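You operate a simulated robot arm through the tools that you are given. There is no shell and no other tool. Be economical: measure what you need, move in short steps, check, and stop when the job is done.

You run a simulated robot arm. Do the job below in one go: nothing can be reset, and whatever is moved stays where it is left.

Task
Put the 10 A fuse from the top of the long table on the shelf under the work bench. Put the 70 W bulb from the top of the long table on the green seal ring and the 55 W bulb on top of the grey case there. Put the filter box that says "BRN 2193" from the top of the long table on the middle board of the black shelf and the filter box labelled "CL6G-764" on the top of the desk. Take the bulb box on the top of the long table and put it away in the blue bin. Put the small cap on the top of the long table away on the lower shelf of the steel bench. Put the hose bundle on the top of the long table away on the back rack of the green bench. Stack the yellow case marked "grease" from the top of the desk on top of the yellow case that says "chain". Put three of the yellow nozzles from the top of the desk on the middle board of the black shelf. Any order will do. Set down upright: fuse, filter box, bulb box, hose bundle, yellow nozzle.

The check looks at the end state, three seconds after you hand in, the way a careful person would. Anything else that was tipped, shoved, dropped, spilled or broken makes it a failure. Lids that push on must go on centred and level and be pressed home; caps that screw on are set level and turned clockwise until they are tight.

Robot
A 6-joint arm with a two-finger parallel gripper on a trunk, on a base that drives. Base frame: it is fixed to the floor where the robot stands at the start and does not move with it; the origin is under the middle of the robot, x ahead of it, y to its left, z up; the surface under the hand at the start is at about z = 74. Units: cm, rad, N and s.
With the tool pointing down near the work surface it reaches from about 46 to 88 cm from the robot's upright axis, wherever it stands. Its first joint turns from -2.007 to 2.007 rad. Places, roughly: back rack of the green bench (76x17 cm) [-186, -1050, 80]; blue bin (14x26 cm) [132, -504, 80]; bulb [75, 100, 75]; bulb box [50, 100, 75]; filter box [50, 100, 75]; fuse [50, 25, 75]; green seal ring (5x5x2 cm) [70, 80, 70]; grey case [100, 100, 75]; hose bundle [100, 125, 75]; lower shelf of the steel bench [220, -850, 30]; middle board of the black shelf [100, 450, 100]; shelf under the work bench [-260, -10, 20]; small cap (8x7x6 cm) [70, 100, 80]; top of the desk [20, 280, 70]; yellow case [25, 275, 75]; yellow nozzle [50, 300, 75]. Payload 4.2 kg.
Tool frame: the origin (TCP) lies between the finger pads and is the grasp point; the fingertips stand 2.3 cm ahead of it; z points along the fingers, y is the line along which they close. The gripper opens to 9.4 cm. The fingers are 3.8 cm wide and 1 cm thick; the gripper's body (5.4 by 9.6 cm) begins 3.9 cm behind the TCP.
Orientation is that of the tool frame in the base frame, as a unit quaternion [w, x, y, z]. With the fingers straight down and closing along the base's y, the tool's x points along the base's -x, its y along +y and its z along -z.

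Tools
- The arm moves only by the tool nudge_tool. Its argument "plan" is text: rows parted by semicolons, each of 7 numbers parted by spaces: the shift along the tool's x, y, z in m, then the turn, a rotation vector about the tool's x, y, z in rad, then the opening, from 0 (shut) to 1 (fully open). In form: x y z ax ay az jaw; .... A call has 1 to 12 rows; each row shifts and turns the commanded pose from where the row before left it, along the tool's axes as they then stand. A row lasts 0.2 s, in which the tool goes at most 5 cm and 0.15 rad; a call with a longer step from one row to the next is refused whole, and so is a gripper value outside its range. Where a pose cannot be reached the arm comes as near as it can. A force on the tool above 40 N (or 10 N above the force at the start of the call, whichever is more), or a blocked arm, ends the call early, and 0.2 s more pass. The fingers move at their own pace (about 10.8 cm/s each) and stop on an object; they squeeze with about 45 N. The grip force told is the motor's: it shows also when the fingers shut on nothing. Time passes only in rows, and 0.2 s behind the last, so rows that do not move let the fingers close. The reply holds the time, the measured pose of the TCP, the force on the tool along the base axes, the opening and the grip force, in the units named above and with some noise, with the torque about the TCP (base axes, N m) and any sound that the robot's microphone picked up.
- Cameras (640 x 400 px; columns grow to the right, rows downward): "scene" is now at [21.48, 22.14, 128.43]; the picture's right is [0.35, -0.94, 0.00], its down [-0.81, -0.30, -0.50] and it looks along [0.47, 0.18, -0.87] (base axes); focal length 245 px, centre (320, 200). "wrist" rides on the gripper at [8.6, 1.6, -7.4] in the tool frame; the picture's right is [-0.18, 0.98, 0.00], its down [-0.58, -0.11, -0.81] and it looks along [-0.79, -0.15, 0.59] (tool axes); focal length 243 px, centre (320, 200). There is no depth. A picture from a camera that has moved, and an enlarged one, comes with that camera's place and axes in the base frame and with its lens.
- camera(camera): a new picture of that camera. The clock stands still meanwhile.
- lift_body(by): slides the trunk up (or, below 0, down) by that many cm; the arm and the scene camera ride with it, the base frame stays. It gives what a move gives, with no picture.
- base_move(legs): drives the robot by 1 to 6 legs, each [ahead, turn to the left] in cm and rad, along the robot's own axes; the way and the turn of a leg run together, so that a leg with both is an arc; at most 150 cm and 3.142 rad a leg. The arm and the cameras ride along, it lands a little off, and it stops where it bumps. It gives what a move gives.
- head_to(pan, tilt): turns the head with the scene camera to pan (to the left, within 1.396 rad either way) and tilt (down, from -0.506 to 1.204), counted from straight ahead of the robot. It gives what a move gives.
- close_up(camera, box): a new picture of the part [left, top, right, bottom] of that camera's present view, enlarged. The clock stands still meanwhile.
- hand_in(): hands the job in; it is judged then, once.

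Go step by step. Nothing tells you exact positions but the pictures and the camera data: compare them with the known pose of the tool, close in by small moves and look again before you grip or let go. The budget is 567 turns and 360 pictures, counting those below and the enlarged ones. Unless the task says otherwise, let go and move clear before handing in.

The tools are called as name(argument=value, ...) on one line, values as JSON. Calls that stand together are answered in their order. nudge_tool: Moves the arm, as the interface text tells. Its arguments: {"type":"object","properties":{"plan":{"type":"string"}},"required":["plan"]} The other tools are called the same way: lift_body (by) slides the trunk up or down; base_move (legs) drives the base; head_to (pan, tilt) turns the head that bears the scene camera; camera (camera) takes a picture; close_up (camera, box) takes an enlarged picture of a part of a camera's view; hand_in () hands the job in.

At the start:

```text
time: 0.0
position: [33.98, 27.37, 96.94]
tool_rot: [0.0, -0.001, 1.0, 0.0]
contact_force: [0.0, -0.1, -0.5]
moment: [0.02, 0.02, 0.0]
opening: 9.36
grip_force: 0.1
trunk travel left (down, up): [-67.5, 31.5]
robot x, y, heading: [0.01, 0.14, -0.0]
head pan, tilt: [0.36, 1.049]
```

scene: 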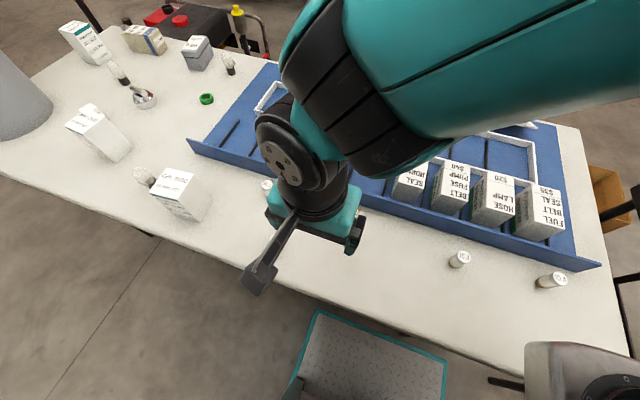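
wrist: 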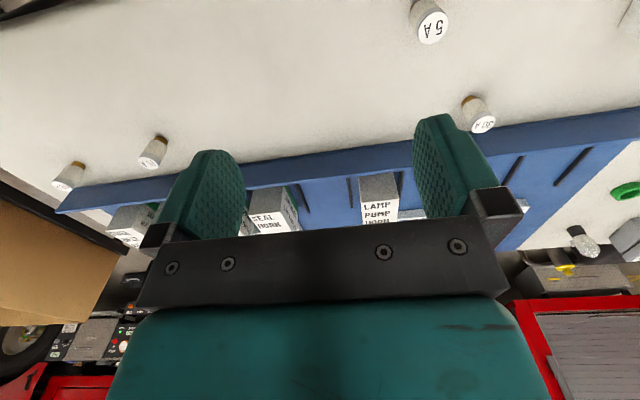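

I see the long table with fuses, bulbs, and boxes to the left. I'll look closer at the labels first.

close_up(camera="scene", box=[40, 0, 280, 150])

close_up(camera="wrist", box=[380, 0, 640, 160])

close_up(camera="wrist", box=[30, 110, 190, 210])

head_to(pan=0.9, tilt=0.7)

```text
2.67 times, centred on (160, 75) of scene
camera zoom: at [21.48, 22.14, 128.43], right [0.35, -0.94, 0.0], down [-0.81, -0.3, -0.5], along [0.47, 0.18, -0.87], focal length 653 px, centre (747, 533)
```

zoom: 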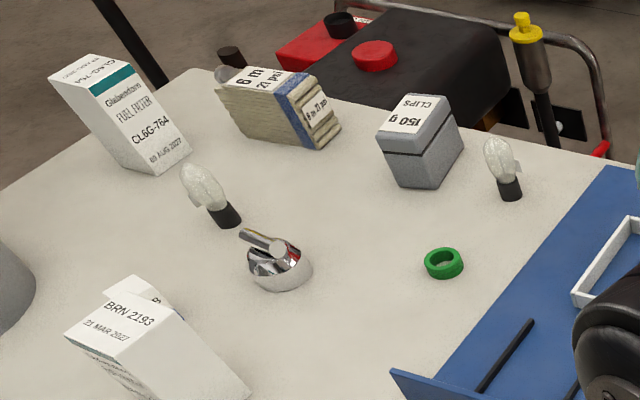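

```text
2.46 times, centred on (510, 80) of wrist
camera zoom: at [25.44, 28.94, 104.25], right [0.18, 0.98, 0.0], down [0.58, -0.11, 0.81], along [0.79, -0.15, -0.59], focal length 597 px, centre (-148, 495)
```

zoom: 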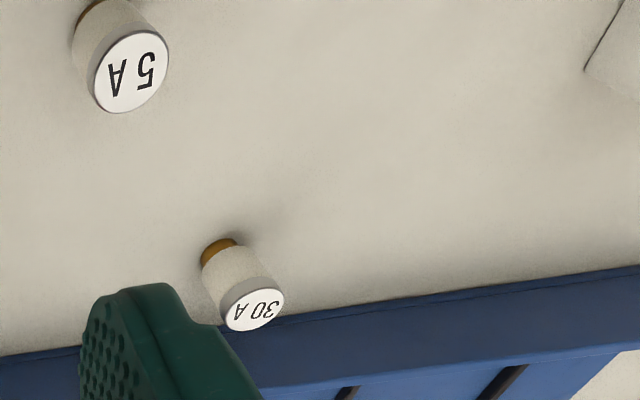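

```text
4.00 times, centred on (110, 160) of wrist
camera zoom: at [25.44, 28.94, 104.25], right [0.18, 0.98, 0.0], down [0.58, -0.11, 0.81], along [0.79, -0.15, -0.59], focal length 970 px, centre (1160, 360)
```

zoom: 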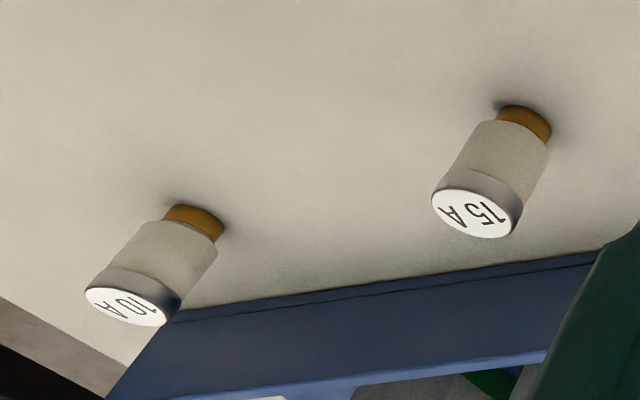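

```text
time: 1.0
position: [34.05, 27.4, 96.88]
tool_rot: [0.0, 0.0, 1.0, 0.001]
contact_force: [0.2, 0.0, 0.3]
moment: [0.01, 0.03, 0.04]
opening: 9.4
grip_force: 0.0
trunk travel left (down, up): [-67.5, 31.5]
robot x, y, heading: [-0.06, 0.05, -0.003]
head pan, tilt: [0.901, 0.7]
```

The 10 A fuse is at about (48, -18). Now I'll look around to the left.

camera(camera="scene")

head_to(pan=1.39, tilt=0.3)

camera(camera="scene")

head_to(pan=-0.8, tilt=0.3)

camera(camera="scene")

```text
354 pictures are left
camera scene: at [20.53, 26.45, 131.09], right [0.78, -0.62, 0.0], down [-0.4, -0.5, -0.76], along [0.48, 0.6, -0.64], focal length 245 px, centre (320, 200)
```

scene: 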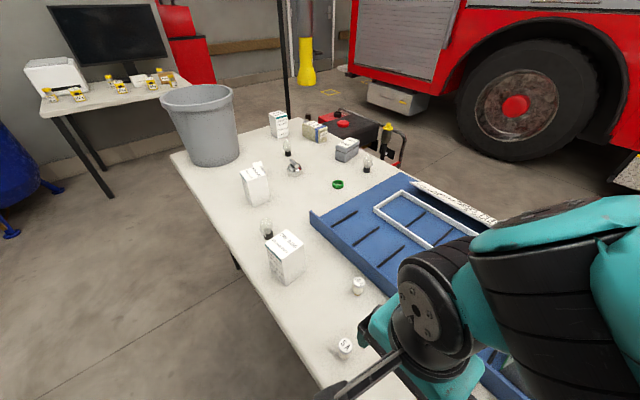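

```text
time: 1.9
position: [34.06, 27.47, 96.96]
tool_rot: [0.0, 0.0, 1.0, -0.001]
contact_force: [-0.4, -0.1, 0.8]
moment: [0.0, 0.05, -0.04]
opening: 9.4
grip_force: 0.0
trunk travel left (down, up): [-67.5, 31.5]
robot x, y, heading: [0.21, 0.35, -0.006]
head pan, tilt: [1.389, 0.3]
```

```text
353 pictures are left
camera scene: at [16.95, 28.98, 134.7], right [0.98, -0.18, 0.0], down [-0.05, -0.29, -0.96], along [0.17, 0.94, -0.3], focal length 245 px, centre (320, 200)
```

scene: 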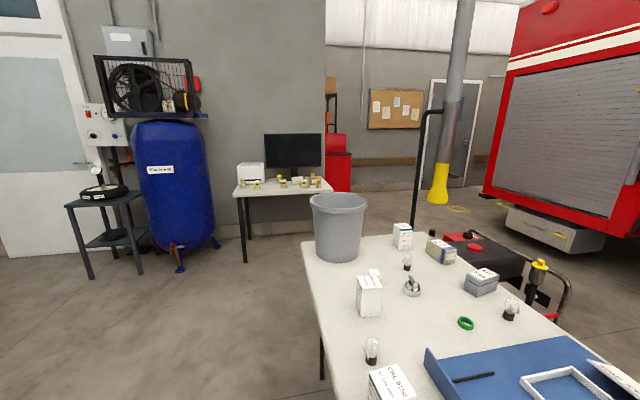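

```text
time: 4.0
position: [34.17, 27.43, 96.99]
tool_rot: [0.0, -0.001, 1.0, 0.0]
contact_force: [0.2, 0.5, 0.4]
moment: [0.02, 0.01, 0.0]
opening: 9.41
grip_force: 0.1
trunk travel left (down, up): [-67.5, 31.5]
robot x, y, heading: [0.19, 0.55, 0.003]
head pan, tilt: [-0.799, 0.3]
```

```text
352 pictures are left
camera scene: at [21.77, 13.11, 134.71], right [-0.72, -0.7, 0.0], down [-0.21, 0.21, -0.96], along [0.67, -0.68, -0.3], focal length 245 px, centre (320, 200)
```

scene: 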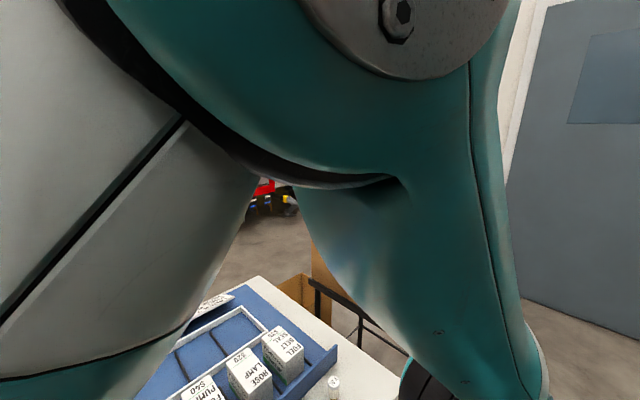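

Left side understood roughly. I'll drive along the table to stand before the bulbs.

base_move(legs=[[-20, 0], [0, 1.571], [90, 0], [0, -1.571], [20, 0]])

head_to(pan=0.0, tilt=0.8)

camera(camera="scene")

camera(camera="wrist")

```text
time: 18.8
position: [32.37, 117.92, 96.86]
tool_rot: [0.001, 0.0, 1.0, 0.001]
contact_force: [0.1, -0.1, -0.5]
moment: [0.02, -0.01, -0.03]
opening: 9.41
grip_force: 0.1
trunk travel left (down, up): [-67.5, 31.5]
robot x, y, heading: [-1.75, 90.56, -0.003]
head pan, tilt: [-0.799, 0.3]
```

```text
time: 19.9
position: [32.34, 117.9, 96.84]
tool_rot: [0.0, 0.0, 1.0, 0.0]
contact_force: [0.0, -0.3, 0.0]
moment: [0.01, 0.02, 0.0]
opening: 9.41
grip_force: 0.0
trunk travel left (down, up): [-67.5, 31.5]
robot x, y, heading: [-1.74, 90.33, -0.001]
head pan, tilt: [0.0, 0.799]
```

```text
351 pictures are left
camera scene: at [21.59, 110.3, 130.28], right [0.0, -1.0, 0.0], down [-0.72, 0.0, -0.7], along [0.7, 0.0, -0.72], focal length 245 px, centre (320, 200)
```

scene: 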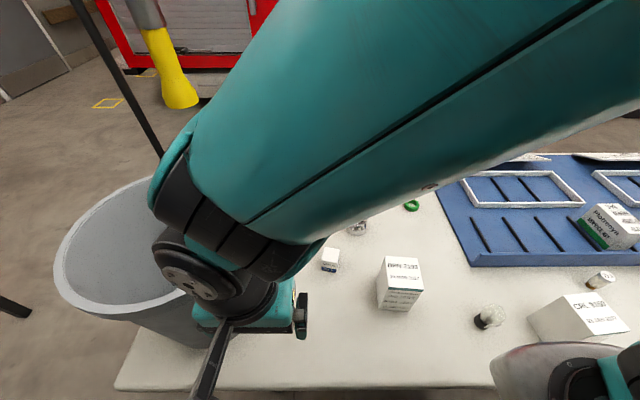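

```text
350 pictures are left
camera wrist: at [23.75, 119.42, 104.26], right [0.18, 0.98, 0.0], down [0.58, -0.11, 0.81], along [0.79, -0.15, -0.59], focal length 243 px, centre (320, 200)
```

wrist: 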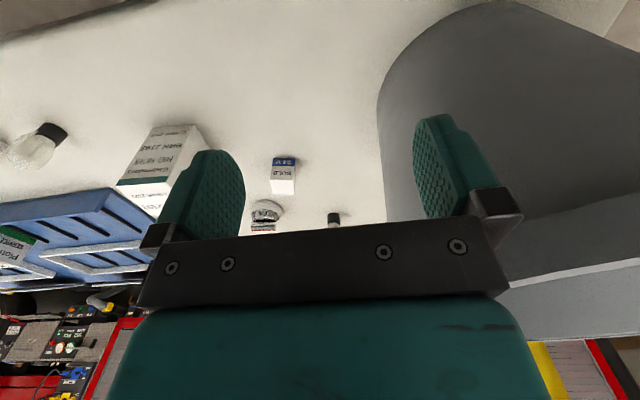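

The small "24V BULB" box and a grey bin are on the table. I'll lift the hand clear and bring it to the middle for reading bulb labels.

nudge_tool(plan="0 0 -0.05 0 0 0 1; 0 0 -0.05 0 0 0 1; 0 0 -0.05 0 0 0 1; -0.01 -0.045 0 0 0 0 1; -0.02 -0.045 0 0 0 0 1; -0.02 -0.045 0 0 0 0 1; -0.02 -0.045 0 0 0 0 1; -0.02 -0.045 0 0 0 0 1; -0.01 -0.045 0 0 0 0 1; 0 -0.045 0 0 0 0 1")

camera(camera="wrist")

camera(camera="scene")

```text
time: 22.1
position: [42.33, 86.48, 111.94]
tool_rot: [0.0, 0.0, 1.0, 0.0]
contact_force: [0.1, -0.7, 0.7]
moment: [-0.03, -0.03, 0.0]
opening: 9.38
grip_force: 0.1
trunk travel left (down, up): [-67.5, 31.5]
robot x, y, heading: [-1.59, 90.61, -0.004]
head pan, tilt: [0.0, 0.799]
```

```text
349 pictures are left
camera wrist: at [33.79, 87.94, 119.25], right [0.18, 0.98, 0.0], down [0.58, -0.11, 0.81], along [0.79, -0.15, -0.59], focal length 243 px, centre (320, 200)
```

wrist: 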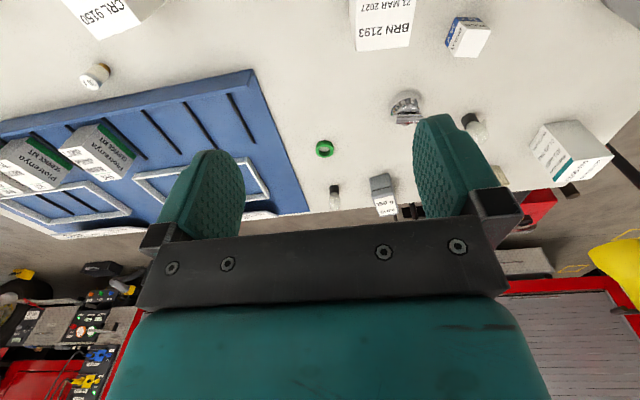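

```text
348 pictures are left
camera scene: at [21.6, 110.32, 130.27], right [0.0, -1.0, 0.0], down [-0.72, 0.0, -0.7], along [0.7, 0.0, -0.72], focal length 245 px, centre (320, 200)
```

scene: 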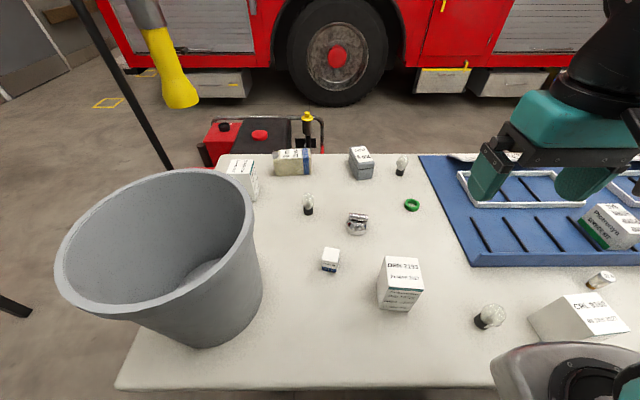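

Good view of everything. Zooming on bulbs to read wattage.

close_up(camera="scene", box=[280, 140, 440, 240])

close_up(camera="scene", box=[440, 280, 536, 340])

close_up(camera="wrist", box=[300, 80, 500, 220])

```text
4.00 times, centred on (360, 190) of scene
camera zoom: at [21.6, 110.32, 130.27], right [0.0, -1.0, 0.0], down [-0.72, 0.0, -0.7], along [0.7, 0.0, -0.72], focal length 980 px, centre (160, 240)
```

zoom: 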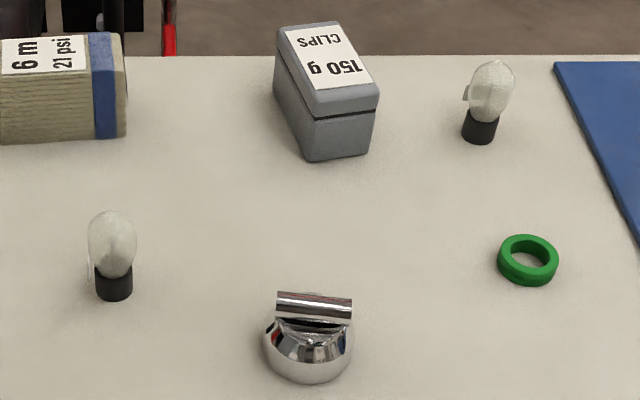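

```text
6.67 times, centred on (488, 310) of scene
camera zoom: at [21.6, 110.32, 130.27], right [0.0, -1.0, 0.0], down [-0.72, 0.0, -0.7], along [0.7, 0.0, -0.72], focal length 1633 px, centre (-800, -533)
```

zoom: 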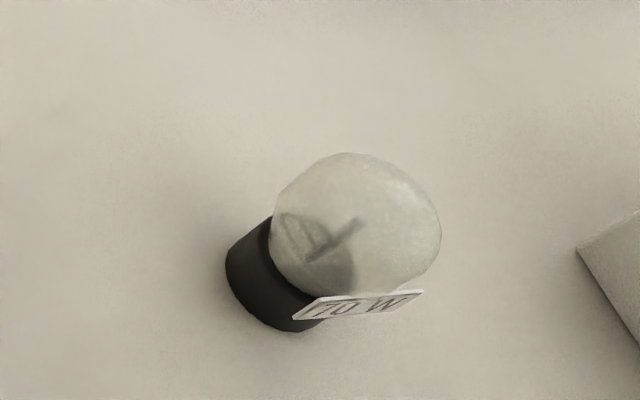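

```text
2.86 times, centred on (400, 150) of wrist
camera zoom: at [33.79, 87.94, 119.25], right [0.18, 0.98, 0.0], down [0.58, -0.11, 0.81], along [0.79, -0.15, -0.59], focal length 693 px, centre (91, 343)
```

zoom: 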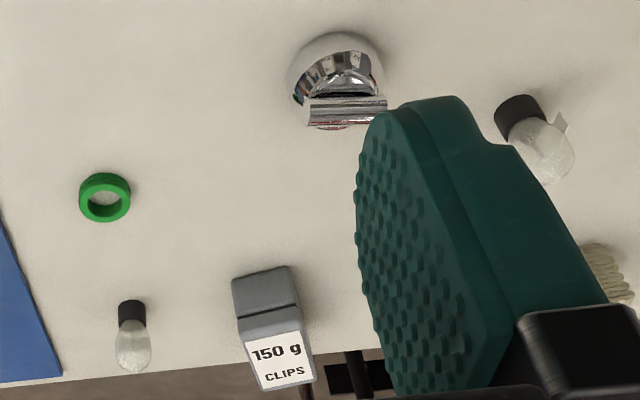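

The 70 W bulb is the near one at about (39.2, 76.1), the ring at (73, 82.2). I'm slightly too close to the bulb, so I back up and bring the hand above it.

base_move(legs=[[-9, 0]])

nudge_tool(plan="-0.03 -0.05 0.04 0 0 0 1; -0.03 -0.05 0.04 0 0 0 1; 0 0 0.04 0 0 0 1; 0 0 0.04 0 0 0 1")

camera(camera="wrist")

camera(camera="scene")

```text
time: 23.2
position: [33.39, 86.29, 111.82]
tool_rot: [0.0, 0.0, 1.0, 0.001]
contact_force: [-0.1, 0.0, -1.0]
moment: [-0.02, -0.01, 0.01]
opening: 9.39
grip_force: 0.2
trunk travel left (down, up): [-67.5, 31.5]
robot x, y, heading: [-10.65, 90.58, -0.001]
head pan, tilt: [0.0, 0.799]
```

```text
refused: row 1 steps farther than a row can; nothing moved
```

```text
344 pictures are left
camera wrist: at [24.77, 87.97, 119.27], right [0.18, 0.98, 0.0], down [0.58, -0.11, 0.81], along [0.79, -0.15, -0.59], focal length 243 px, centre (320, 200)
```

wrist: 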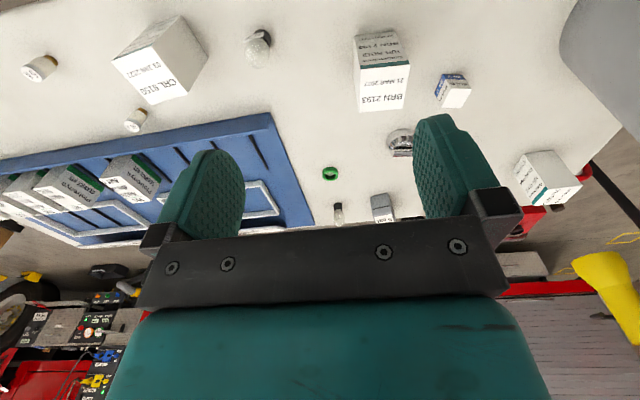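

```text
343 pictures are left
camera scene: at [12.56, 110.3, 130.28], right [0.0, -1.0, 0.0], down [-0.72, 0.0, -0.7], along [0.7, 0.0, -0.72], focal length 245 px, centre (320, 200)
```

scene: 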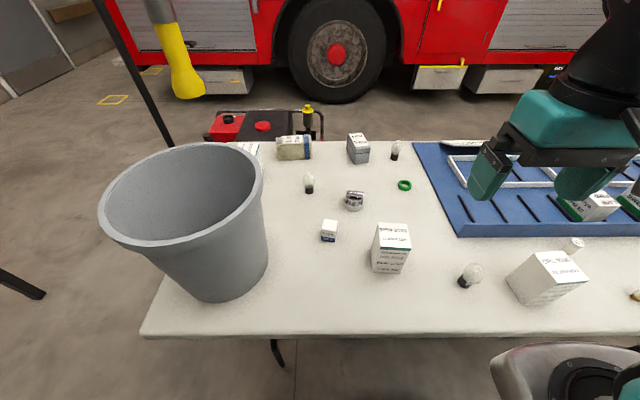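

nudge_tool(plan="-0.02 -0.04 0.02 0 0 0 1; -0.02 -0.04 0.02 0 0 0 1; -0.018 -0.022 0.03 0 0 0 1; 0 0 0.04 0 0 0 1; 0 0 0.04 0 0 0 1; 0 0 0 0 0 0 1")

camera(camera="wrist")

close_up(camera="scene", box=[400, 200, 560, 300])

```text
time: 24.6
position: [39.41, 76.36, 97.2]
tool_rot: [0.0, -0.001, 1.0, 0.0]
contact_force: [0.2, -0.1, 0.4]
moment: [0.0, -0.02, 0.01]
opening: 9.4
grip_force: 0.1
trunk travel left (down, up): [-67.5, 31.5]
robot x, y, heading: [-10.38, 90.41, -0.002]
head pan, tilt: [0.0, 0.799]
```

```text
342 pictures are left
camera wrist: at [30.64, 77.81, 104.46], right [0.18, 0.98, 0.0], down [0.58, -0.11, 0.81], along [0.79, -0.15, -0.59], focal length 243 px, centre (320, 200)
```

wrist: 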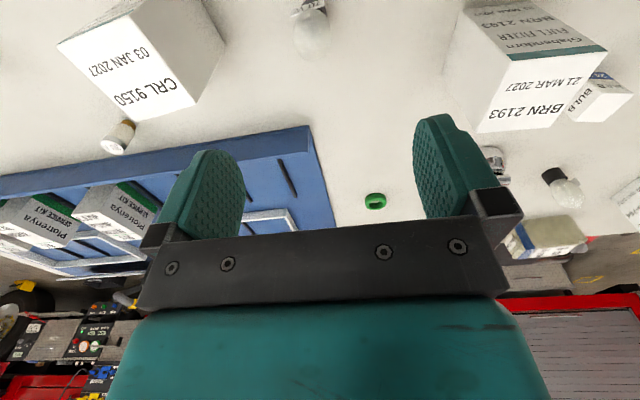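

```text
4.00 times, centred on (480, 250) of scene
camera zoom: at [12.56, 110.3, 130.28], right [0.0, -1.0, 0.0], down [-0.72, 0.0, -0.7], along [0.7, 0.0, -0.72], focal length 980 px, centre (-320, 0)
```

zoom: 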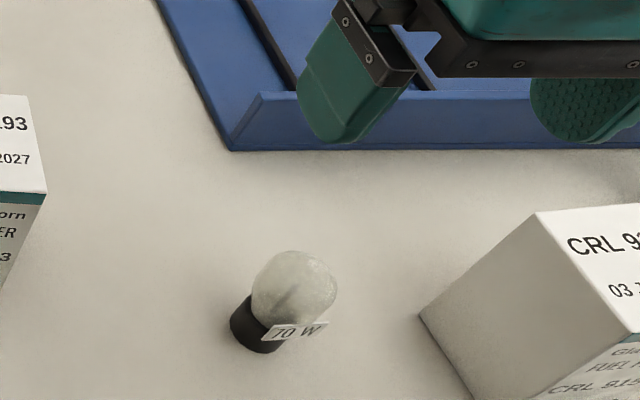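

Bulb at about (39.2, 75.9). Descending around the glass.

nudge_tool(plan="0.001 -0.004 0.04 0 0 0 1; 0 0 0.04 0 0 0 1; 0 0 0.04 0 0 0 1; 0 0 0.035 0 0 0 1; 0 0 0.02 0 0 0 1; 0 0 0 0 0 0 1")

camera(camera="wrist")

close_up(camera="scene", box=[400, 200, 560, 300])

```text
time: 26.0
position: [39.23, 75.76, 79.41]
tool_rot: [-0.001, 0.0, 1.0, 0.0]
contact_force: [-0.2, -0.3, -0.3]
moment: [0.03, 0.02, 0.02]
opening: 9.42
grip_force: 0.1
trunk travel left (down, up): [-67.5, 31.5]
robot x, y, heading: [-10.33, 90.85, 0.003]
head pan, tilt: [0.0, 0.799]
```

```text
340 pictures are left
camera wrist: at [30.6, 77.42, 86.77], right [0.18, 0.98, 0.0], down [0.58, -0.11, 0.81], along [0.79, -0.15, -0.59], focal length 243 px, centre (320, 200)
```

wrist: 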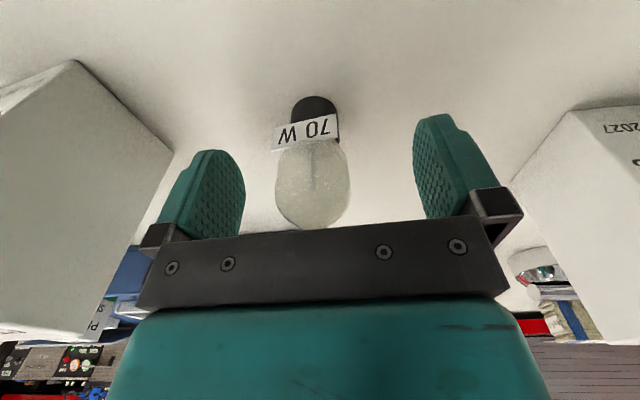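

```text
4.00 times, centred on (480, 250) of scene
camera zoom: at [12.57, 110.3, 130.28], right [0.0, -1.0, 0.0], down [-0.72, 0.0, -0.7], along [0.7, 0.0, -0.72], focal length 980 px, centre (-320, 0)
```

zoom: 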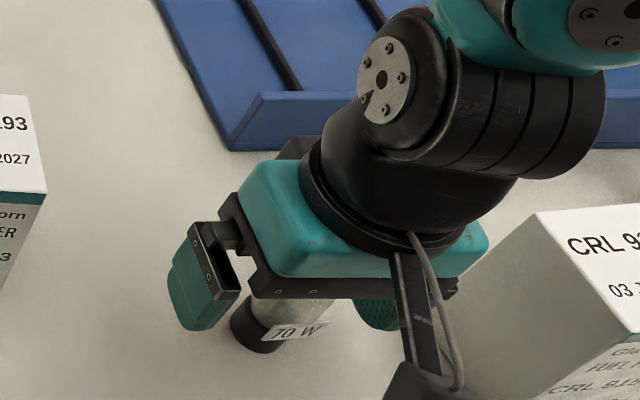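

nudge_tool(plan="0 -0.003 0 0 0 0 0.6; 0 0 0 0 0 0 0.45; 0 0 0 0 0 0 0.34; 0 0 0 0 0 0 0.34; 0 0 0 0 0 0 0.34")

```text
time: 27.2
position: [39.12, 75.56, 79.35]
tool_rot: [0.0, 0.0, 1.0, 0.0]
contact_force: [-0.2, -0.2, -0.4]
moment: [-0.01, 0.0, 0.03]
opening: 3.43
grip_force: 45.4
trunk travel left (down, up): [-67.5, 31.5]
robot x, y, heading: [-11.14, 90.96, 0.003]
head pan, tilt: [0.0, 0.799]
```

Gripped (3.4 cm). Lifting and carrying to the ring.

nudge_tool(plan="0 0 -0.03 0 0 0 0.34; 0 0 -0.04 0 0 0 0.34; 0 0 -0.04 0 0 0 0.34; -0.045 0.01 0 0 0 0 0.34; -0.045 0.01 0 0 0 0 0.34; -0.045 0.01 0 0 0 0 0.34; -0.045 0.01 0 0 0 0 0.34; -0.045 0.01 0 0 0 0 0.34; -0.045 0.01 0 0 0 0 0.34; -0.045 0.007 0 0 0 0 0.34; -0.024 0 0 0 0 0 0.34; 0 0 0 0 0 0 0.34")

camera(camera="wrist")

close_up(camera="scene", box=[320, 120, 480, 220])

```text
time: 29.8
position: [73.03, 82.39, 90.43]
tool_rot: [-0.001, 0.0, 1.0, 0.0]
contact_force: [-0.5, 1.0, -1.6]
moment: [-0.02, 0.0, 0.01]
opening: 3.32
grip_force: 45.2
trunk travel left (down, up): [-67.5, 31.5]
robot x, y, heading: [-10.95, 90.69, -0.0]
head pan, tilt: [0.0, 0.799]
```

```text
338 pictures are left
camera wrist: at [64.46, 83.89, 97.75], right [0.18, 0.98, 0.0], down [0.58, -0.11, 0.81], along [0.79, -0.15, -0.59], focal length 243 px, centre (320, 200)
```

wrist: 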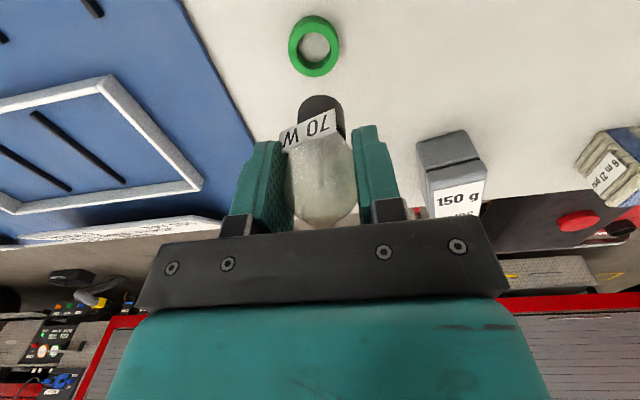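

```text
4.00 times, centred on (400, 170) of scene
camera zoom: at [12.57, 110.3, 130.27], right [0.0, -1.0, 0.0], down [-0.72, 0.0, -0.7], along [0.7, 0.0, -0.72], focal length 980 px, centre (0, 320)
```

zoom: 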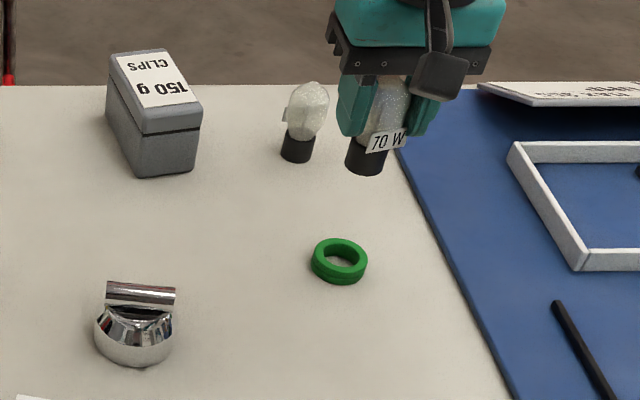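

nudge_tool(plan="0.003 -0.0035 0.035 0 0 0 0.34; 0 0 0.035 0 0 0 0.34; 0 0 0 0 0 0 0.34")

close_up(camera="wrist", box=[220, 40, 420, 165])

close_up(camera="scene", box=[350, 140, 446, 200])

```text
time: 30.6
position: [72.62, 81.94, 83.55]
tool_rot: [0.0, 0.0, 1.0, 0.001]
contact_force: [0.7, 0.0, -0.8]
moment: [-0.01, 0.01, -0.05]
opening: 3.36
grip_force: 44.9
trunk travel left (down, up): [-67.5, 31.5]
robot x, y, heading: [-10.61, 90.6, -0.001]
head pan, tilt: [0.0, 0.799]
```

```text
3.20 times, centred on (320, 102) of wrist
camera zoom: at [64.07, 83.49, 90.85], right [0.18, 0.98, 0.0], down [0.58, -0.11, 0.81], along [0.79, -0.15, -0.59], focal length 776 px, centre (320, 512)
```

zoom: 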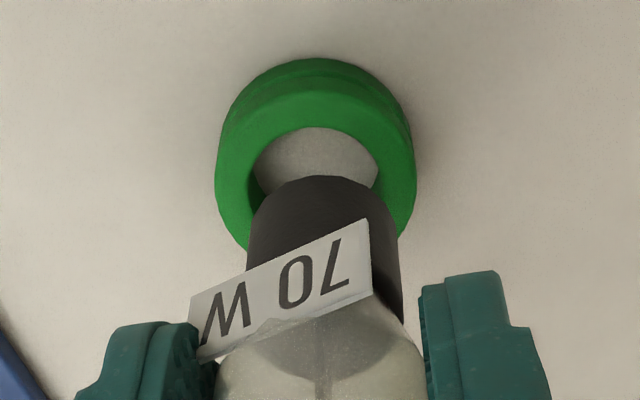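

```text
6.67 times, centred on (398, 170) of scene
camera zoom: at [12.57, 110.3, 130.28], right [0.0, -1.0, 0.0], down [-0.72, 0.0, -0.7], along [0.7, 0.0, -0.72], focal length 1633 px, centre (-200, 400)
```

zoom: 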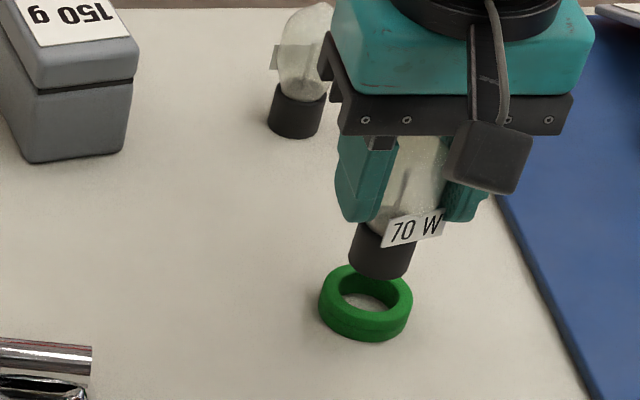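

nudge_tool(plan="-0.0038 -0.001 0.008 0 0 0 0.34; 0 0 0.007 0 0 0 0.34; 0 0 0 0 0 0 0.34")

close_up(camera="wrist", box=[220, 40, 420, 165])

close_up(camera="scene", box=[350, 140, 446, 200])

```text
time: 31.4
position: [73.05, 81.78, 81.96]
tool_rot: [0.0, 0.0, 1.0, 0.0]
contact_force: [-0.5, 0.5, -0.6]
moment: [0.02, 0.02, -0.02]
opening: 3.35
grip_force: 45.1
trunk travel left (down, up): [-67.5, 31.5]
robot x, y, heading: [-10.74, 90.56, 0.002]
head pan, tilt: [0.0, 0.799]
```

```text
3.20 times, centred on (320, 102) of wrist
camera zoom: at [64.42, 83.32, 89.28], right [0.18, 0.98, 0.0], down [0.58, -0.11, 0.81], along [0.79, -0.15, -0.59], focal length 776 px, centre (320, 512)
```

zoom: 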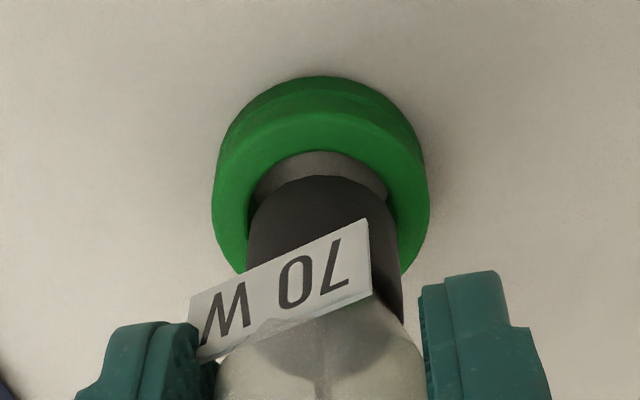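

```text
6.67 times, centred on (398, 170) of scene
camera zoom: at [12.58, 110.3, 130.27], right [0.0, -1.0, 0.0], down [-0.72, 0.0, -0.7], along [0.7, 0.0, -0.72], focal length 1633 px, centre (-200, 400)
```

zoom: 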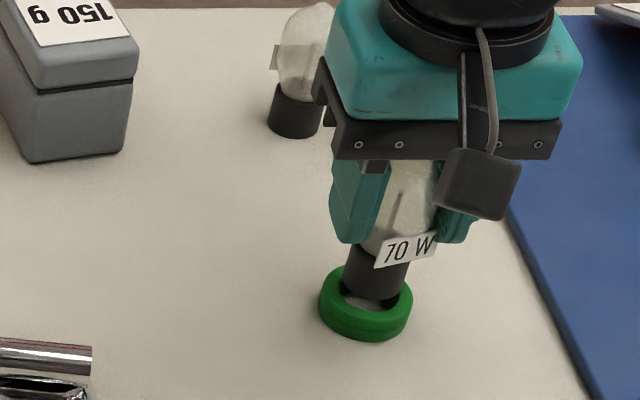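

nudge_tool(plan="0 0.0012 0.003 0 0 0 0.34; 0 0 0.002 0 0 0 0.34; 0 0 0.002 0 0 0 0.34; 0 0 0 0 0 0 0.34")

close_up(camera="scene", box=[350, 140, 446, 200])

```text
time: 32.4
position: [73.04, 81.87, 81.16]
tool_rot: [0.0, 0.0, 1.0, 0.001]
contact_force: [-0.3, 0.2, -0.9]
moment: [-0.02, 0.03, 0.02]
opening: 3.33
grip_force: 45.5
trunk travel left (down, up): [-67.5, 31.5]
robot x, y, heading: [-10.69, 90.7, -0.001]
head pan, tilt: [0.0, 0.799]
```

```text
6.67 times, centred on (398, 170) of scene
camera zoom: at [12.58, 110.3, 130.27], right [0.0, -1.0, 0.0], down [-0.72, 0.0, -0.7], along [0.7, 0.0, -0.72], focal length 1633 px, centre (-200, 400)
```

zoom: 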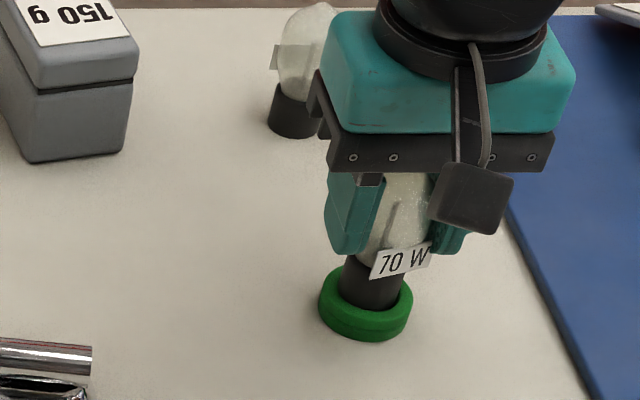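

nudge_tool(plan="0 0 0.002 0 0 0 0.34; 0 0 0.002 0 0 0 0.34; 0 0 0.002 0 0 0 0.34; 0 0 0 0 0 0 0.34")

close_up(camera="wrist", box=[220, 40, 420, 165])

```text
time: 33.4
position: [73.11, 81.87, 80.81]
tool_rot: [0.003, 0.001, 1.0, 0.0]
contact_force: [2.3, -0.6, 25.1]
moment: [-0.01, -0.26, -0.01]
opening: 3.33
grip_force: 45.2
trunk travel left (down, up): [-67.5, 31.5]
robot x, y, heading: [-10.77, 90.78, 0.002]
head pan, tilt: [0.0, 0.799]
```

```text
3.20 times, centred on (320, 102) of wrist
camera zoom: at [64.53, 83.39, 88.18], right [0.18, 0.98, 0.0], down [0.58, -0.11, 0.81], along [0.8, -0.15, -0.59], focal length 776 px, centre (320, 512)
```

zoom: 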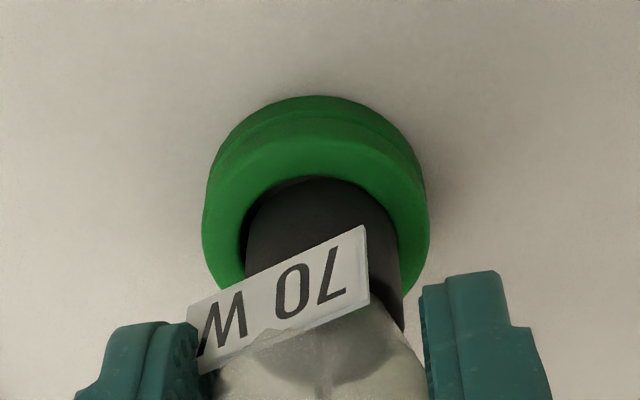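

nudge_tool(plan="0 0 -0.004 0 0 0 0.34; 0.0015 -0.0015 0 0 0 0 0.34; 0 0 0.002 0 0 0 0.34; 0 0 0.002 0 0 0 0.34; 0 0 0 0 0 0 0.34")

close_up(camera="wrist", box=[220, 40, 420, 165])

close_up(camera="scene", box=[350, 140, 446, 200])

```text
time: 34.6
position: [72.82, 81.7, 80.88]
tool_rot: [0.001, 0.001, 1.0, 0.0]
contact_force: [-1.0, 1.5, 25.7]
moment: [0.07, -0.06, 0.0]
opening: 3.33
grip_force: 44.9
trunk travel left (down, up): [-67.5, 31.5]
robot x, y, heading: [-10.73, 91.1, 0.003]
head pan, tilt: [0.0, 0.799]
```

```text
3.20 times, centred on (320, 102) of wrist
camera zoom: at [64.24, 83.27, 88.1], right [0.19, 0.98, 0.0], down [0.58, -0.11, 0.81], along [0.79, -0.15, -0.59], focal length 776 px, centre (320, 512)
```

zoom: 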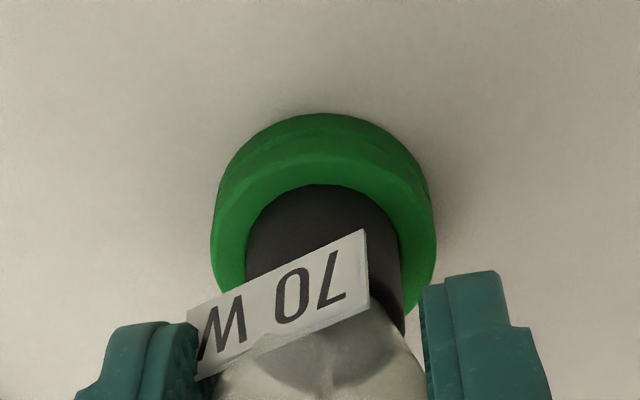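

```text
6.67 times, centred on (398, 170) of scene
camera zoom: at [12.46, 110.32, 130.31], right [0.0, -1.0, 0.0], down [-0.72, 0.0, -0.7], along [0.7, 0.0, -0.72], focal length 1633 px, centre (-200, 400)
```

zoom: 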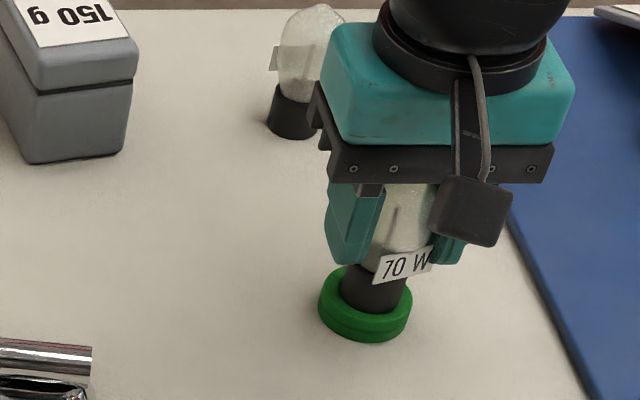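

Contact is even and centred. Releasing and rising.

nudge_tool(plan="0 0 -0.0015 0 0 0 0.34; 0 0 0 0 0 0 0.45; 0 0 0 0 0 0 0.6; 0 0 0 0 0 0 0.8; 0 0 -0.03 0 0 0 0.9; 0 0 -0.05 0 0 0 0.9; 0 0 -0.05 0 0 0 0.9; 0 0 -0.05 0 0 0 0.9")

camera(camera="wrist")

close_up(camera="scene", box=[280, 120, 440, 220])

```text
time: 36.4
position: [72.98, 81.51, 98.67]
tool_rot: [-0.001, 0.001, 1.0, 0.0]
contact_force: [-0.1, -0.6, -0.9]
moment: [0.03, 0.03, 0.01]
opening: 8.46
grip_force: 0.1
trunk travel left (down, up): [-67.5, 31.5]
robot x, y, heading: [-10.67, 90.61, -0.003]
head pan, tilt: [0.0, 0.799]
```

```text
328 pictures are left
camera wrist: at [64.4, 83.0, 105.96], right [0.18, 0.98, 0.0], down [0.58, -0.11, 0.81], along [0.79, -0.15, -0.59], focal length 243 px, centre (320, 200)
```

wrist: 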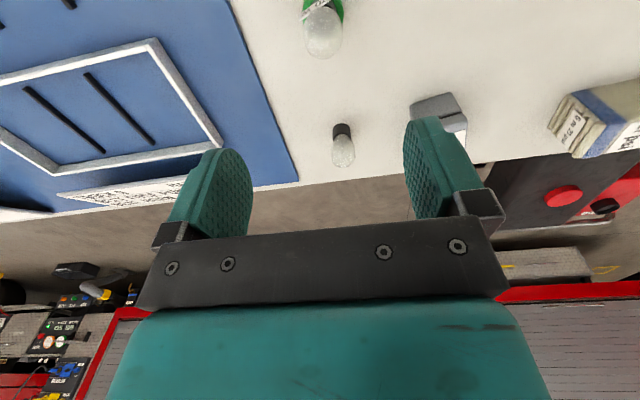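

```text
4.00 times, centred on (360, 170) of scene
camera zoom: at [12.61, 110.3, 130.26], right [0.0, -1.0, 0.0], down [-0.72, 0.0, -0.7], along [0.7, 0.0, -0.72], focal length 980 px, centre (160, 320)
```

zoom: 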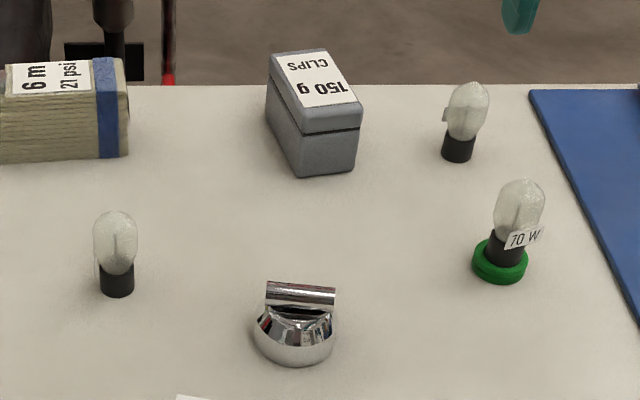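

70 W is standing on the ring. Next I turn the wrist to read the tags on the other two bulbs from the +y side.

nudge_tool(plan="0 0.02 0 0 0 0.1428 0.9; 0 0.02 0 0 0 0.1428 0.9; 0 0.02 0 0 0 0.1428 0.9; 0 0.02 0 0 0 0.1428 0.9; 0 0.02 0 0 0 0.1428 0.9; 0 0 0 0 0 0.1428 0.9; 0 0 0 0 0 0.1428 0.9; 0.02 0 0 0 0 0.1428 0.9; 0.02 0 0 0 0 0.1428 0.9; 0.03 0 0 0 0 0.1428 0.9; 0.04 0 0 0 0 0.1428 0.9; 0.04 0 0 0 0 0 0.9")

camera(camera="wrist")

```text
time: 39.0
position: [72.04, 105.43, 98.9]
tool_rot: [0.0, 0.708, 0.707, 0.0]
contact_force: [0.4, -0.8, 0.6]
moment: [0.01, 0.0, 0.0]
opening: 8.46
grip_force: 0.1
trunk travel left (down, up): [-67.5, 31.5]
robot x, y, heading: [-10.92, 90.88, -0.002]
head pan, tilt: [0.0, 0.799]
```

```text
326 pictures are left
camera wrist: at [73.82, 113.88, 106.16], right [0.98, -0.19, 0.0], down [-0.11, -0.58, 0.81], along [-0.15, -0.79, -0.59], focal length 243 px, centre (320, 200)
```

wrist: 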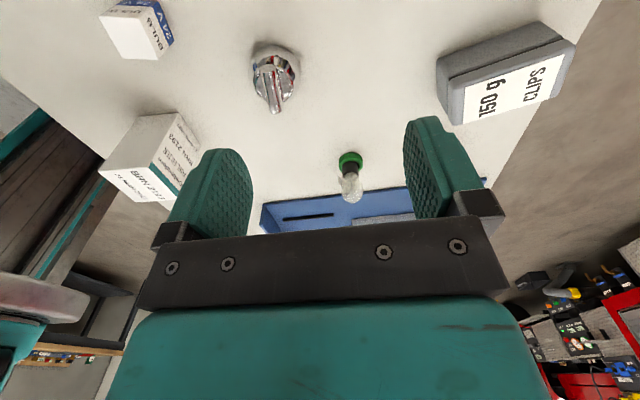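

base_move(legs=[[10, 0]])

nudge_tool(plan="0 0.04 0 0 0 0 0.9; -0.03 0.03 0 0 0 0 0.9; -0.03 0 0 0 0 0 0.9")

camera(camera="wrist")

camera(camera="scene")

```text
time: 40.2
position: [82.21, 105.32, 98.73]
tool_rot: [0.0, 0.708, 0.706, 0.0]
contact_force: [0.2, -0.3, -0.2]
moment: [0.0, -0.01, 0.0]
opening: 8.49
grip_force: 0.0
trunk travel left (down, up): [-67.5, 31.5]
robot x, y, heading: [-0.85, 90.69, -0.001]
head pan, tilt: [0.0, 0.799]
```

```text
time: 41.0
position: [85.27, 98.9, 98.57]
tool_rot: [0.0, 0.707, 0.708, 0.0]
contact_force: [0.0, 0.7, 0.2]
moment: [-0.04, -0.01, -0.03]
opening: 8.44
grip_force: 0.1
out of reach, approached as far as the arm can: row 1, 2, 3
trunk travel left (down, up): [-67.5, 31.5]
robot x, y, heading: [-0.6, 90.57, -0.002]
head pan, tilt: [0.0, 0.799]
```

```text
325 pictures are left
camera wrist: at [87.01, 107.44, 105.96], right [0.98, -0.18, 0.0], down [-0.11, -0.58, 0.81], along [-0.15, -0.79, -0.59], focal length 243 px, centre (320, 200)
```

wrist: 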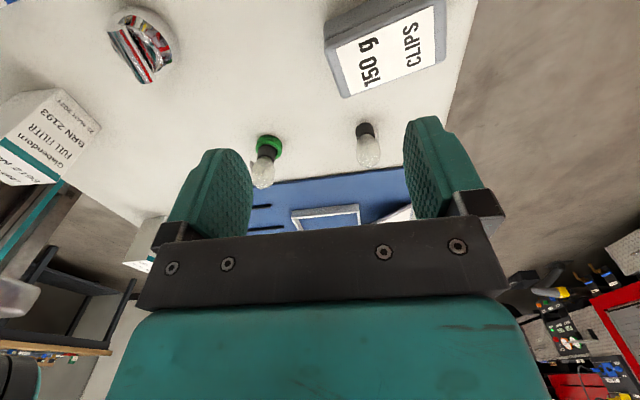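

```text
324 pictures are left
camera scene: at [22.67, 110.31, 130.27], right [0.0, -1.0, 0.0], down [-0.72, 0.0, -0.7], along [0.7, 0.0, -0.72], focal length 245 px, centre (320, 200)
```

scene: 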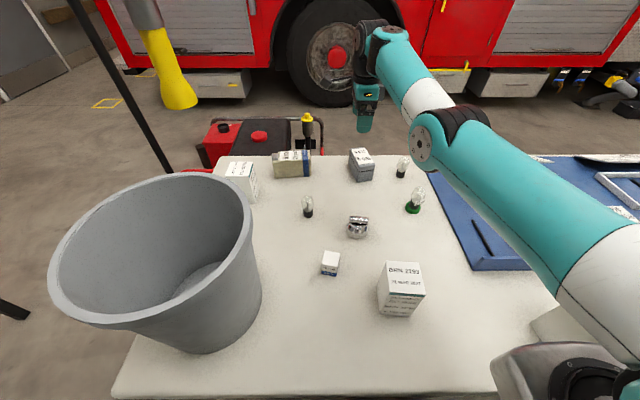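

close_up(camera="wrist", box=[240, 110, 400, 210])

close_up(camera="scene", box=[280, 180, 344, 220])

close_up(camera="scene", box=[370, 145, 434, 185])

```text
4.00 times, centred on (320, 160) of wrist
camera zoom: at [87.01, 107.44, 105.96], right [0.98, -0.18, 0.0], down [-0.11, -0.58, 0.81], along [-0.15, -0.79, -0.59], focal length 970 px, centre (320, 360)
```

zoom: 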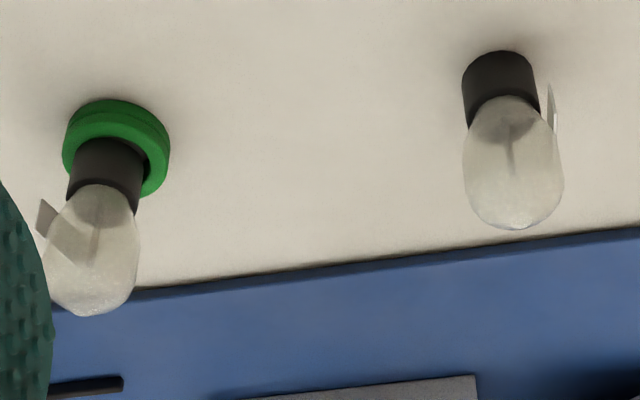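

```text
10.00 times, centred on (312, 200) of scene
camera zoom: at [22.67, 110.31, 130.27], right [0.0, -1.0, 0.0], down [-0.72, 0.0, -0.7], along [0.7, 0.0, -0.72], focal length 2449 px, centre (400, 200)
```

zoom: 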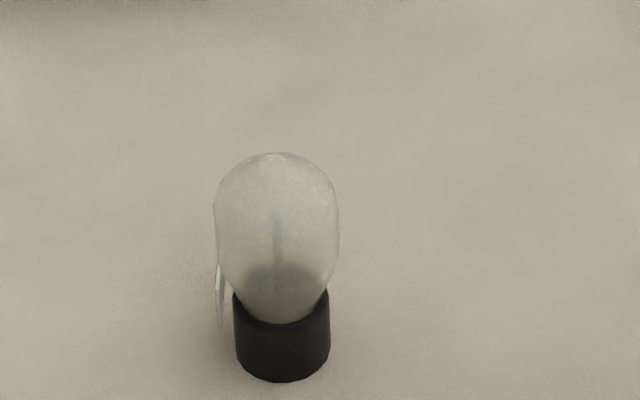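

```text
10.00 times, centred on (402, 165) of scene
camera zoom: at [22.67, 110.31, 130.27], right [0.0, -1.0, 0.0], down [-0.72, 0.0, -0.7], along [0.7, 0.0, -0.72], focal length 2449 px, centre (-500, 550)
```

zoom: 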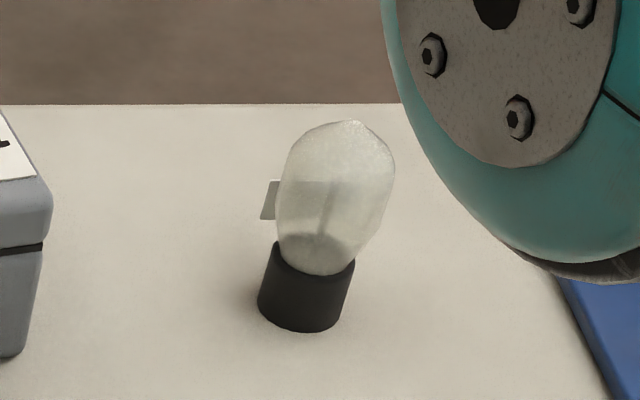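

nudge_tool(plan="0 -0.045 0 0 0 0 0.9; 0 -0.045 0 0 0 0 0.9; 0.04 -0.025 0 0 0 0 0.9; 0.04 -0.025 0 0 0 0 0.9; 0.04 -0.015 0 0 0 0 0.9; 0.04 0 0.01 0 0 0 0.9; 0.03 0 0.01 0 0 0 0.9")

camera(camera="wrist")

```text
time: 42.6
position: [69.8, 117.93, 96.56]
tool_rot: [0.0, 0.708, 0.707, 0.0]
contact_force: [-0.1, -0.8, -0.9]
moment: [0.02, 0.01, 0.0]
opening: 8.45
grip_force: 0.0
out of reach, approached as far as the arm can: row 1
trunk travel left (down, up): [-67.5, 31.5]
robot x, y, heading: [-0.52, 90.99, -0.003]
head pan, tilt: [0.0, 0.799]
```

```text
320 pictures are left
camera wrist: at [71.5, 126.57, 103.85], right [0.98, -0.19, 0.0], down [-0.11, -0.58, 0.81], along [-0.15, -0.79, -0.59], focal length 243 px, centre (320, 200)
```

wrist: 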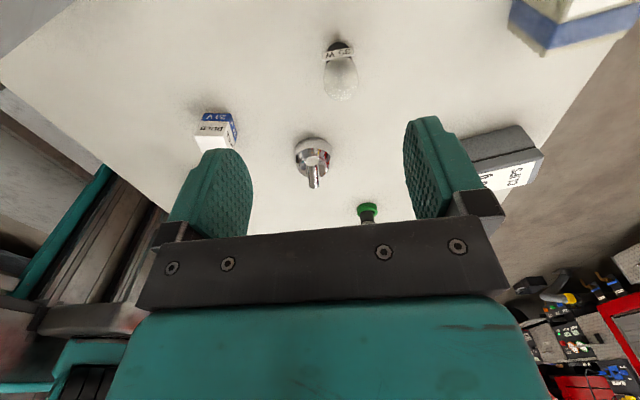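

close_up(camera="wrist", box=[300, 30, 380, 110])

```text
5.00 times, centred on (340, 70) of wrist
camera zoom: at [71.5, 126.57, 103.85], right [0.98, -0.19, 0.0], down [-0.11, -0.58, 0.81], along [-0.15, -0.79, -0.59], focal length 1213 px, centre (220, 850)
```

zoom: 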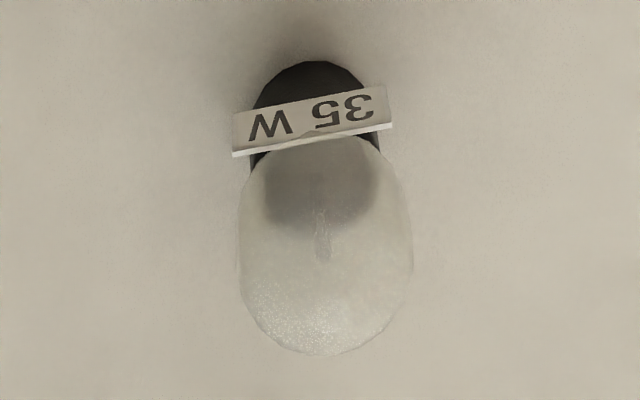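

The left one is 35 W, so the 55 W bulb is the back-right one near (88.6, 82.3). I need to get closer; check clearance in front of the robot first.

head_to(pan=0.0, tilt=1.2)

camera(camera="scene")

```text
time: 43.5
position: [69.85, 118.05, 96.65]
tool_rot: [0.0, 0.708, 0.706, 0.001]
contact_force: [-0.2, -0.8, -0.5]
moment: [0.01, 0.01, 0.03]
opening: 8.48
grip_force: 0.0
trunk travel left (down, up): [-67.5, 31.5]
robot x, y, heading: [-0.89, 90.87, -0.002]
head pan, tilt: [0.0, 1.201]
```

```text
318 pictures are left
camera scene: at [20.2, 110.29, 127.5], right [0.0, -1.0, 0.0], down [-0.93, 0.0, -0.36], along [0.36, 0.0, -0.93], focal length 245 px, centre (320, 200)
```

scene: 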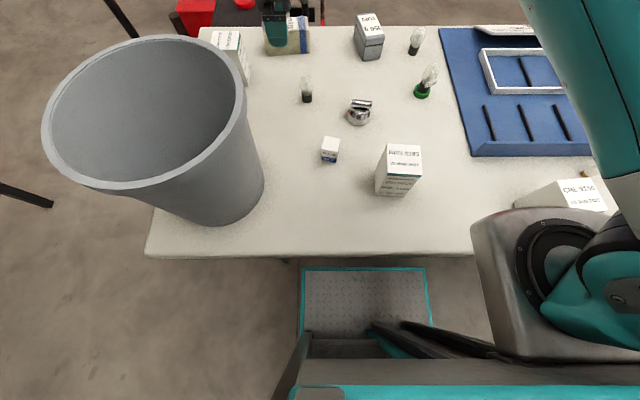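

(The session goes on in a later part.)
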